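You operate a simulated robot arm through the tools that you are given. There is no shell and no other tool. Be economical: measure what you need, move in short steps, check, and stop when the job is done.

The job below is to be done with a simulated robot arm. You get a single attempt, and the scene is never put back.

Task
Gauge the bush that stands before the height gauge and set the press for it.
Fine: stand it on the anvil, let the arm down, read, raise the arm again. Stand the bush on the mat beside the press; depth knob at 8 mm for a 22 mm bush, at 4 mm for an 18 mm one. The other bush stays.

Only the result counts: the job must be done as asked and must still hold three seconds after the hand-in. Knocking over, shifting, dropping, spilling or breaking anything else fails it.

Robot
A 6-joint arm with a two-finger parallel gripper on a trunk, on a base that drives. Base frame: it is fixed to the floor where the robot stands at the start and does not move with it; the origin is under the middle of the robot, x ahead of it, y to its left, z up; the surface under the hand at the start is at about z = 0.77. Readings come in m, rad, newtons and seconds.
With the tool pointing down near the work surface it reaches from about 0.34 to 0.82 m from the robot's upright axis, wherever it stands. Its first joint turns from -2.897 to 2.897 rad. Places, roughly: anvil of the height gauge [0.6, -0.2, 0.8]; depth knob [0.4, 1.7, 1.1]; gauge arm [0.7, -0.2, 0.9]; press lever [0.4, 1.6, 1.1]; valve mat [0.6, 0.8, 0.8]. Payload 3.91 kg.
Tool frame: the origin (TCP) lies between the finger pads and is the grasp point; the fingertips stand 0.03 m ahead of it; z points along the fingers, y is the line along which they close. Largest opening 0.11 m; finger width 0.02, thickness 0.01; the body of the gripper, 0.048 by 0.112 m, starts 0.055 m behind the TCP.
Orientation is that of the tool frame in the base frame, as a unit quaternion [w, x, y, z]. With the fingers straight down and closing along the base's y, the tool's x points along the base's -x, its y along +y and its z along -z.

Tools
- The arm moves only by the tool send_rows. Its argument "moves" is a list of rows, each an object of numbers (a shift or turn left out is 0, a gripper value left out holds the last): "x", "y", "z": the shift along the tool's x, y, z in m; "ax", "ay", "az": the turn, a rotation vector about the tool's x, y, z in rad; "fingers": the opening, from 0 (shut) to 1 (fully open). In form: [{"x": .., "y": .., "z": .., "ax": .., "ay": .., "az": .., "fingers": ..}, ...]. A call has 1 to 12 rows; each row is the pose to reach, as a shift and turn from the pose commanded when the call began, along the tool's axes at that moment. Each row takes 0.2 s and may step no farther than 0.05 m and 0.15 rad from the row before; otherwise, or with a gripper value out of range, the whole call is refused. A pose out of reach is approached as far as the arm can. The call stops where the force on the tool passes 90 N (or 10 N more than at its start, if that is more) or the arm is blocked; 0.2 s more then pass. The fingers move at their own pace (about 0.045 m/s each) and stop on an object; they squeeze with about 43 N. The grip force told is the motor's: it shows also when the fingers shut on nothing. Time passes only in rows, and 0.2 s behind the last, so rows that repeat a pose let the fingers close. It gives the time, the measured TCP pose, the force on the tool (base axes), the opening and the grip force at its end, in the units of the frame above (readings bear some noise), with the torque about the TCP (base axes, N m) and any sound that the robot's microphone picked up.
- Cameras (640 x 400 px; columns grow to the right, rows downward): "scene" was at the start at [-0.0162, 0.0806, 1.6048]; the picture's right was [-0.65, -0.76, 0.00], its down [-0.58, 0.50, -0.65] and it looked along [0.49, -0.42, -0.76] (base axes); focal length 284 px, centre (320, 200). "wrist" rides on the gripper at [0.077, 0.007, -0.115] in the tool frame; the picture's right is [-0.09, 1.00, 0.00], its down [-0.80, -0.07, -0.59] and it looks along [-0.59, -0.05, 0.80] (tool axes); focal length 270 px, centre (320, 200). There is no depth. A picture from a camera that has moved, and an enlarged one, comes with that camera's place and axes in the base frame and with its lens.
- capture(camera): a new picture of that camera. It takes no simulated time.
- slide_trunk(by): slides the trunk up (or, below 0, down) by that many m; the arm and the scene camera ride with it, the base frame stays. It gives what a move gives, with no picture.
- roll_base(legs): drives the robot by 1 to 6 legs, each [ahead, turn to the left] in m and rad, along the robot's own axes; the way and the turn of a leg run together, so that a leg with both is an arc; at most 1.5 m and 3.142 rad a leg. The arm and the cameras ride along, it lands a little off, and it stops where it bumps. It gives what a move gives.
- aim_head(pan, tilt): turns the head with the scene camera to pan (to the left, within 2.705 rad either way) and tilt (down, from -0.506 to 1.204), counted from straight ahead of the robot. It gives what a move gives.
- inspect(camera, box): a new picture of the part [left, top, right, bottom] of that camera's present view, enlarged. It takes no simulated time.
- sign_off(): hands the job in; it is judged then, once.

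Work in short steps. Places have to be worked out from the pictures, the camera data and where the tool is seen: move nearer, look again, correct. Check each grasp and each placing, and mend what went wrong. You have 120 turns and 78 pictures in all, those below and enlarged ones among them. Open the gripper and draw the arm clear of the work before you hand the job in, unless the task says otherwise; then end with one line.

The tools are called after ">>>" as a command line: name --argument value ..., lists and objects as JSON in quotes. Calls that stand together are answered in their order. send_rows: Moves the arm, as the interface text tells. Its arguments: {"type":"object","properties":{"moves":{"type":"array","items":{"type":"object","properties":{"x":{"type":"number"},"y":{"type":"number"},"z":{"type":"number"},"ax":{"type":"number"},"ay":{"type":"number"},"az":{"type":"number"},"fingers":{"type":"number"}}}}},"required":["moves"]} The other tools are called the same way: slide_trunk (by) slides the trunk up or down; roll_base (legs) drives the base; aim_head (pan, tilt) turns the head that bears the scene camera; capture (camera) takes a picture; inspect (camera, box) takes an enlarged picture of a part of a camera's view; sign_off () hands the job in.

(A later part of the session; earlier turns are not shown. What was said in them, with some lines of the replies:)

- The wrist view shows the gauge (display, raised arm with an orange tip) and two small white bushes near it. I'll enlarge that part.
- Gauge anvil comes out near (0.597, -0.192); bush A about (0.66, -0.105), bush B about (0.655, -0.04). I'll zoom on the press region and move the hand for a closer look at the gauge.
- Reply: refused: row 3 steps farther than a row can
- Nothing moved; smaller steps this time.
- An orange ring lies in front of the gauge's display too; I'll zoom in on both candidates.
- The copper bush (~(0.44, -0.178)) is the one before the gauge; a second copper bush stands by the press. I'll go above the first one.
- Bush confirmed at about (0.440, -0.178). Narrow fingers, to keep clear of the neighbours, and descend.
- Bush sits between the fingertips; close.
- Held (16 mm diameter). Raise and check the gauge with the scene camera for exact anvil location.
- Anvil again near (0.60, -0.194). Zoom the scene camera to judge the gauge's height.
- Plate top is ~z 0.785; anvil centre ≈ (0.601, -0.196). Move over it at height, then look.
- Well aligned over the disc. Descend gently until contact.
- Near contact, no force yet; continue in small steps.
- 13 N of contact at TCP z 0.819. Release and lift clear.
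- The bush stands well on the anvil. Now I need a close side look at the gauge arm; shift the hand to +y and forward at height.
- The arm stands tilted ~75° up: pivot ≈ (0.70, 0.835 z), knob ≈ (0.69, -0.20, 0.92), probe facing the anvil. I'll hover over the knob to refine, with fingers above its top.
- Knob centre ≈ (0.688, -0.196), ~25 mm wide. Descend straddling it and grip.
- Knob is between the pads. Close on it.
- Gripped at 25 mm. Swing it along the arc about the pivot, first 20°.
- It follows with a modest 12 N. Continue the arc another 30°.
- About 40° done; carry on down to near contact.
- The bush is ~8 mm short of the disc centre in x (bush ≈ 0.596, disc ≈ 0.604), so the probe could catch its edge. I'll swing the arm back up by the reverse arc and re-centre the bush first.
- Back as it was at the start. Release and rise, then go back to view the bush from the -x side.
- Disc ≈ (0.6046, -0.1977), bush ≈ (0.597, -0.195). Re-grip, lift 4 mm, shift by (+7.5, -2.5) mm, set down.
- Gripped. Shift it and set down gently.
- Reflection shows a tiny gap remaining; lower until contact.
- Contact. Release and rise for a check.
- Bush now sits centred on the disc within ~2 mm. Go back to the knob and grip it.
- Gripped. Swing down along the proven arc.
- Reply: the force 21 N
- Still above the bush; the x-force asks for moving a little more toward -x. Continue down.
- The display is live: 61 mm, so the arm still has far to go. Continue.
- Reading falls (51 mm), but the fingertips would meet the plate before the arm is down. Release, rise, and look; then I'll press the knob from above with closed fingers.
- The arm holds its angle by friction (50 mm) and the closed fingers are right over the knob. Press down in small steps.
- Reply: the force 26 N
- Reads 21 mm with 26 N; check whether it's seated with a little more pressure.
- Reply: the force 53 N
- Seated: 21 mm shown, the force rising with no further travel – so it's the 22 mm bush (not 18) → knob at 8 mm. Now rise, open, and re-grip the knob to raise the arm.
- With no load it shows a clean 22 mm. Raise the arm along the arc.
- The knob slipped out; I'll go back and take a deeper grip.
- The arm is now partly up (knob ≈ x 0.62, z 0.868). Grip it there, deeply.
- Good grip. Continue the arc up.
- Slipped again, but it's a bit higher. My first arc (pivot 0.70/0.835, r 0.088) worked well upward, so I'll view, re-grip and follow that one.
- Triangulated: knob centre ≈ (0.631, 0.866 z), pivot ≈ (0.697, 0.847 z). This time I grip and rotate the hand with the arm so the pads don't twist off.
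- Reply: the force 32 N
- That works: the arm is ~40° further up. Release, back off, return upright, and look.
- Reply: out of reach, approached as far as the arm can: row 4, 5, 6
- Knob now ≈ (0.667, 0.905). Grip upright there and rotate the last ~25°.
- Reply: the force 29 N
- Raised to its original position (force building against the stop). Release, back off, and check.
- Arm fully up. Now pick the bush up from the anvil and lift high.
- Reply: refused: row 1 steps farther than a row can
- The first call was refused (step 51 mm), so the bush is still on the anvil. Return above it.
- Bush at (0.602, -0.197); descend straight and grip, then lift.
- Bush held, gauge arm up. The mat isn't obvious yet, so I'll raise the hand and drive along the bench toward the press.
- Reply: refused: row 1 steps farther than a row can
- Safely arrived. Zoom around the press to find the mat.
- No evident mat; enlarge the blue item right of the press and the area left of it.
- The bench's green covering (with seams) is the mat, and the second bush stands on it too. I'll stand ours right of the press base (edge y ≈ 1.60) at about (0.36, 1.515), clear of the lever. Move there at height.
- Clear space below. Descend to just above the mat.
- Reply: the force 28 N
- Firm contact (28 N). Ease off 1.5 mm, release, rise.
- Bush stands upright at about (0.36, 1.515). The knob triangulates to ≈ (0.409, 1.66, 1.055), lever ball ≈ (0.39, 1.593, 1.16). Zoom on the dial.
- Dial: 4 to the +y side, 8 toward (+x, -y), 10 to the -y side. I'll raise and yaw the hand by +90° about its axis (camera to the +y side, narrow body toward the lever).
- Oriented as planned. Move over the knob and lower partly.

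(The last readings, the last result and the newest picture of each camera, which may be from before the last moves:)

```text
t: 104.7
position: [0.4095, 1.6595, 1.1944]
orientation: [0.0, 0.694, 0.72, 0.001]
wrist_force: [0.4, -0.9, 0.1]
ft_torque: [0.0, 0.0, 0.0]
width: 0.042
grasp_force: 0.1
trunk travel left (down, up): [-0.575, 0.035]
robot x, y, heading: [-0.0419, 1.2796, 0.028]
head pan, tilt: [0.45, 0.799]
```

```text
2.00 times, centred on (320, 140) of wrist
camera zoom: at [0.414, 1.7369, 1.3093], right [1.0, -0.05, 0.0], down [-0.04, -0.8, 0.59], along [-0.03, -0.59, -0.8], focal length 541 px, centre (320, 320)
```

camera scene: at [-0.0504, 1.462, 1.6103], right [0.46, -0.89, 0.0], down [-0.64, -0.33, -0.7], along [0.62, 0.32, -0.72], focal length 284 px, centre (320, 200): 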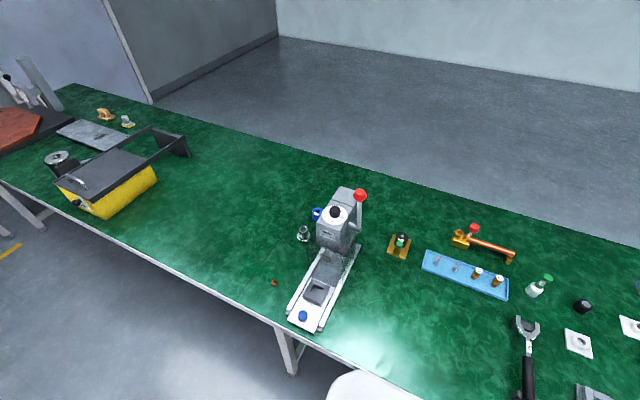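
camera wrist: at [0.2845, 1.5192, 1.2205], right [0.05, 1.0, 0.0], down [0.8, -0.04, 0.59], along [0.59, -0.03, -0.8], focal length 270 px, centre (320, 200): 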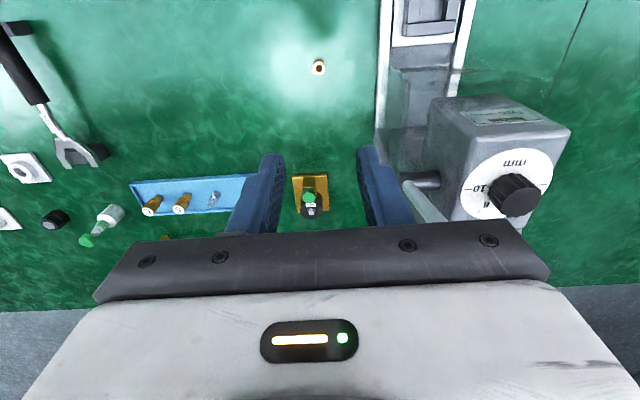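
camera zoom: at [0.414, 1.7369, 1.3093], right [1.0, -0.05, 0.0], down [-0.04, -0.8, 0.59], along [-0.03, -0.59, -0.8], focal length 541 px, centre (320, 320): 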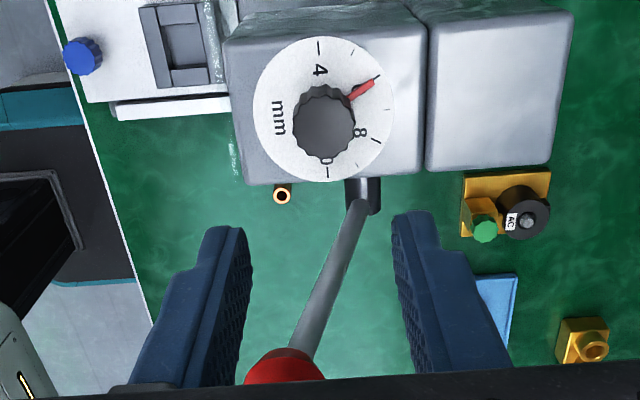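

The pointer is red and sits at 6; 8 lies 60° clockwise from above. Knob centre ≈ (0.4116, 1.665). To keep clear of the lever ball I'll pre-turn −15° and end at +45°. Lower first to just over the knob.

>>> send_rows --moves '[{"x": 0.005, "y": 0.002, "az": -0.13, "fingers": 0.5}, {"x": 0.005, "y": 0.002, "az": -0.262, "fingers": 0.5}, {"x": 0.005, "y": 0.002, "z": 0.04, "az": -0.262}, {"x": 0.005, "y": 0.002, "z": 0.08, "az": -0.262}, {"x": 0.005, "y": 0.002, "z": 0.095, "az": -0.262}, {"x": 0.005, "y": 0.002, "z": 0.095, "az": -0.262}]'

>>> inspect --camera "wrist" --box '[200, 40, 440, 240]'

>>> inspect --camera "scene" --box '[290, 170, 380, 240]'

```text
t: 106.1
position: [0.4113, 1.6656, 1.0973]
orientation: [-0.001, 0.594, 0.805, 0.0]
wrist_force: [-0.2, -1.3, -0.2]
ft_torque: [-0.02, 0.0, 0.02]
width: 0.0552
grasp_force: 0.2
trunk travel left (down, up): [-0.575, 0.035]
robot x, y, heading: [-0.0417, 1.2803, 0.034]
head pan, tilt: [0.45, 0.799]
```

```text
2.00 times, centred on (320, 140) of wrist
camera zoom: at [0.3969, 1.7403, 1.2118], right [0.98, 0.21, 0.0], down [0.17, -0.79, 0.59], along [0.13, -0.58, -0.8], focal length 541 px, centre (320, 320)
```

zoom: 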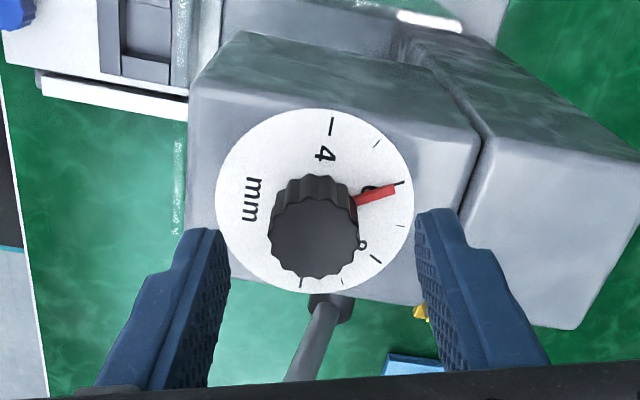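

```text
5.71 times, centred on (335, 205) of scene
camera zoom: at [-0.0505, 1.462, 1.6102], right [0.46, -0.89, 0.0], down [-0.64, -0.33, -0.7], along [0.62, 0.32, -0.72], focal length 1623 px, centre (234, 171)
```

zoom: 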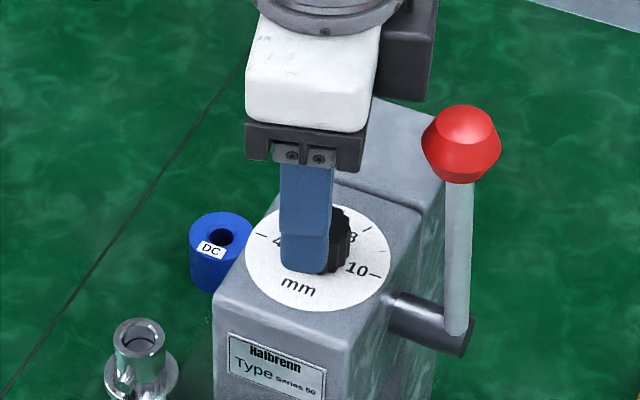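

Knob centred; dial face ≈ z 1.031. Lower so the tips stop ~1 cm above the dial, and close.

>>> send_rows --moves '[{"z": 0.012}, {"z": 0.022}, {"z": 0.022}, {"z": 0.022, "fingers": 0}, {"z": 0.022, "fingers": 0}, {"z": 0.022, "fingers": 0}, {"z": 0.022, "fingers": 0}]'

>>> inspect --camera "wrist" --box '[200, 40, 440, 240]'

```text
t: 107.7
position: [0.4098, 1.6646, 1.0768]
orientation: [0.001, 0.594, 0.805, -0.001]
wrist_force: [-12.3, -4.1, -6.4]
ft_torque: [0.06, 0.48, -0.03]
width: 0.0293
grasp_force: 44.8
trunk travel left (down, up): [-0.575, 0.035]
robot x, y, heading: [-0.0451, 1.2783, 0.032]
head pan, tilt: [0.45, 0.799]
```

```text
2.00 times, centred on (320, 140) of wrist
camera zoom: at [0.3946, 1.7415, 1.1907], right [0.98, 0.21, 0.0], down [0.17, -0.79, 0.6], along [0.12, -0.58, -0.8], focal length 541 px, centre (320, 320)
```

zoom: 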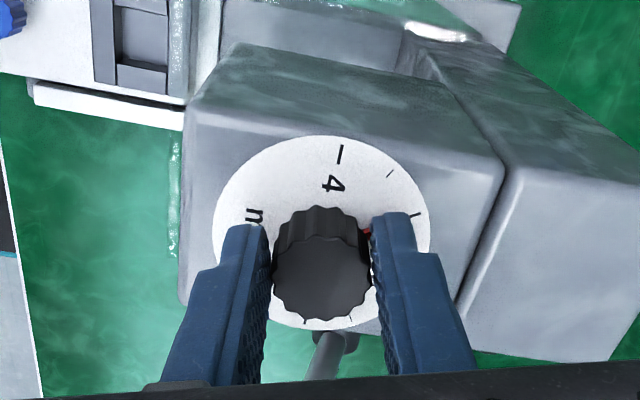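

Gripped (29 mm). Turn clockwise 60° about the knob's axis.

>>> send_rows --moves '[{"y": -0.001, "az": 0.131}, {"y": -0.001, "az": 0.262}, {"y": -0.001, "az": 0.393}, {"y": -0.001, "az": 0.524}, {"y": -0.001, "az": 0.655}, {"y": -0.001, "az": 0.785}, {"y": -0.001, "az": 0.916}, {"y": -0.001, "az": 1.047}, {"y": -0.001, "az": 1.047}]'

>>> send_rows --moves '[{"fingers": 0.5}, {"fingers": 0.5}, {"fingers": 0.5}, {"z": -0.03}, {"z": -0.07}, {"z": -0.11}, {"z": -0.12, "az": -0.13}, {"z": -0.12, "az": -0.26}, {"z": -0.12, "az": -0.39}, {"z": -0.12, "az": -0.52}, {"z": -0.12, "az": -0.65}, {"z": -0.12, "az": -0.785}]'

>>> inspect --camera "wrist" --box '[240, 60, 400, 180]'

```text
t: 109.7
position: [0.4137, 1.661, 1.0764]
orientation: [-0.01, 0.912, 0.41, -0.003]
wrist_force: [-45.2, 64.2, -17.4]
ft_torque: [0.38, 0.77, -0.08]
width: 0.0303
grasp_force: 44.8
out of reach, approached as far as the arm can: row 8, 9
trunk travel left (down, up): [-0.575, 0.035]
robot x, y, heading: [-0.0388, 1.2765, 0.033]
head pan, tilt: [0.45, 0.799]
```

```text
t: 112.3
position: [0.4236, 1.6505, 1.1959]
orientation: [0.0, 0.693, 0.721, 0.0]
wrist_force: [0.9, 0.8, 0.7]
ft_torque: [-0.01, -0.01, -0.01]
width: 0.0549
grasp_force: 0.1
out of reach, approached as far as the arm can: row 4, 5, 6
trunk travel left (down, up): [-0.575, 0.035]
robot x, y, heading: [-0.0417, 1.2809, 0.027]
head pan, tilt: [0.45, 0.799]
```

```text
3.33 times, centred on (320, 120) of wrist
camera zoom: at [0.4284, 1.7271, 1.3112], right [1.0, -0.05, 0.0], down [-0.04, -0.8, 0.59], along [-0.03, -0.59, -0.8], focal length 901 px, centre (320, 467)
```

zoom: 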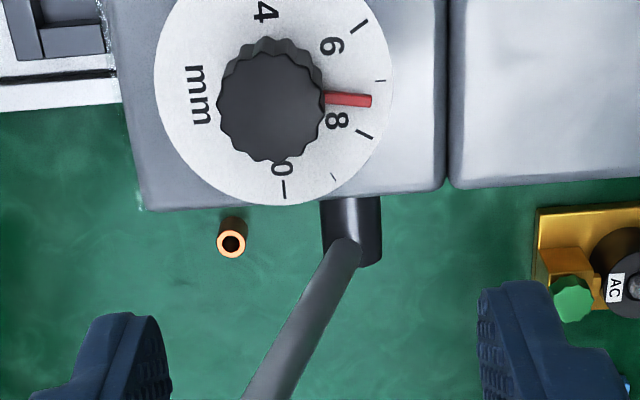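

Wrist reach limited the turn: pointer now at ≈7.2, needs ~25° more. Go back on the knob with the hand pre-turned −11°.

>>> send_rows --moves '[{"x": 0.013, "y": -0.0123, "az": -0.1}, {"x": 0.013, "y": -0.0123, "az": -0.2}, {"x": 0.013, "y": -0.0123, "z": 0.045, "az": -0.2}, {"x": 0.013, "y": -0.0123, "z": 0.09, "az": -0.2}, {"x": 0.013, "y": -0.0123, "z": 0.119, "az": -0.2}, {"x": 0.013, "y": -0.0123, "z": 0.119, "az": -0.2}, {"x": 0.013, "y": -0.0123, "z": 0.119, "az": -0.2, "fingers": 0}, {"x": 0.013, "y": -0.0123, "z": 0.119, "az": -0.2, "fingers": 0}, {"x": 0.013, "y": -0.0123, "z": 0.119, "az": -0.2, "fingers": 0}, {"x": 0.013, "y": -0.0123, "z": 0.119, "az": -0.2, "fingers": 0}]'

```text
t: 114.5
position: [0.4112, 1.662, 1.079]
orientation: [0.0, 0.619, 0.785, -0.001]
wrist_force: [-9.1, -3.0, -6.1]
ft_torque: [0.35, 0.04, -0.02]
width: 0.0295
grasp_force: 45.1
trunk travel left (down, up): [-0.575, 0.035]
robot x, y, heading: [-0.0403, 1.2736, 0.033]
head pan, tilt: [0.45, 0.799]
```

Gripped with low force. Turn 25° clockwise.

>>> send_rows --moves '[{"az": 0.11}, {"az": 0.22}, {"az": 0.33}, {"az": 0.44}, {"az": 0.44}, {"az": 0.44}]'

>>> send_rows --moves '[{"fingers": 0.5}, {"fingers": 0.5}, {"fingers": 0.5}, {"z": -0.03}, {"z": -0.07}, {"z": -0.11}, {"z": -0.12, "az": -0.12}, {"z": -0.12, "az": -0.24}, {"z": -0.12, "az": -0.24}]'

>>> inspect --camera "wrist" --box '[240, 60, 400, 180]'

```text
t: 115.9
position: [0.412, 1.6615, 1.0781]
orientation: [0.0, 0.775, 0.632, -0.001]
wrist_force: [0.1, -6.1, -1.6]
ft_torque: [-1.26, 0.46, 0.01]
width: 0.0295
grasp_force: 44.9
trunk travel left (down, up): [-0.575, 0.035]
robot x, y, heading: [-0.0389, 1.2797, 0.029]
head pan, tilt: [0.45, 0.799]
```

```text
t: 117.9
position: [0.4114, 1.6621, 1.1996]
orientation: [0.0, 0.693, 0.721, 0.0]
wrist_force: [-0.5, -0.2, 0.5]
ft_torque: [0.02, 0.02, 0.03]
width: 0.0553
grasp_force: 0.1
trunk travel left (down, up): [-0.575, 0.035]
robot x, y, heading: [-0.0428, 1.2777, 0.03]
head pan, tilt: [0.45, 0.799]
```

```text
3.33 times, centred on (320, 120) of wrist
camera zoom: at [0.4154, 1.7399, 1.3122], right [1.0, -0.05, 0.0], down [-0.04, -0.8, 0.59], along [-0.03, -0.59, -0.8], focal length 901 px, centre (320, 467)
```

zoom: 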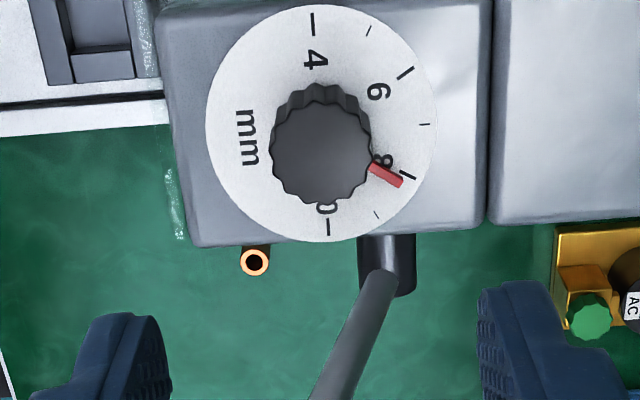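

Pointer is at 8 (within ~1–2°). The bush still stands at (0.36, 1.51). Raise the hand clear and take a final look.

>>> send_rows --moves '[{"z": -0.04}, {"z": -0.08}, {"z": -0.11}, {"x": -0.04, "z": -0.12}, {"x": -0.08, "z": -0.13}, {"x": -0.12, "y": -0.01, "z": -0.13}, {"x": -0.16, "y": -0.02, "z": -0.13}, {"x": -0.2, "y": -0.02, "z": -0.13}, {"x": -0.24, "y": -0.02, "z": -0.13}, {"x": -0.28, "y": -0.02, "z": -0.13}]'

>>> inspect --camera "scene" --box '[230, 170, 430, 345]'

```text
t: 120.1
position: [0.4018, 1.3825, 1.3263]
orientation: [-0.001, 0.693, 0.721, 0.0]
wrist_force: [-1.1, -0.1, 0.8]
ft_torque: [0.02, -0.03, 0.03]
width: 0.0551
grasp_force: 0.1
trunk travel left (down, up): [-0.575, 0.035]
robot x, y, heading: [-0.0411, 1.2775, 0.03]
head pan, tilt: [0.45, 0.799]
```

```text
2.29 times, centred on (330, 258) of scene
camera zoom: at [-0.0507, 1.4614, 1.6103], right [0.46, -0.89, 0.0], down [-0.64, -0.33, -0.7], along [0.62, 0.32, -0.72], focal length 649 px, centre (297, 69)
```

zoom: 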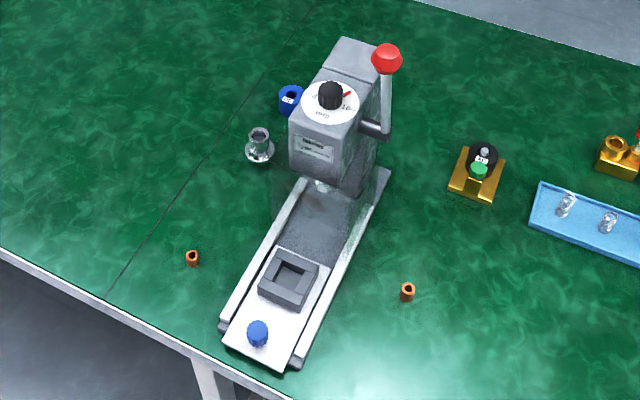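

Both bushes stand, ours beside the press, the knob is at 8, the lever untouched, and the gauge arm was seen raised. Handing in.

>>> sign_off

```text
The job is handed in.
```

The bush gauged 22 mm and now stands on the mat to the right of the press. The depth knob is at 8 mm, the gauge arm is raised again, and the other bush was not touched. I found no separate mat near the press, so I took "the mat" to be the green bench covering.
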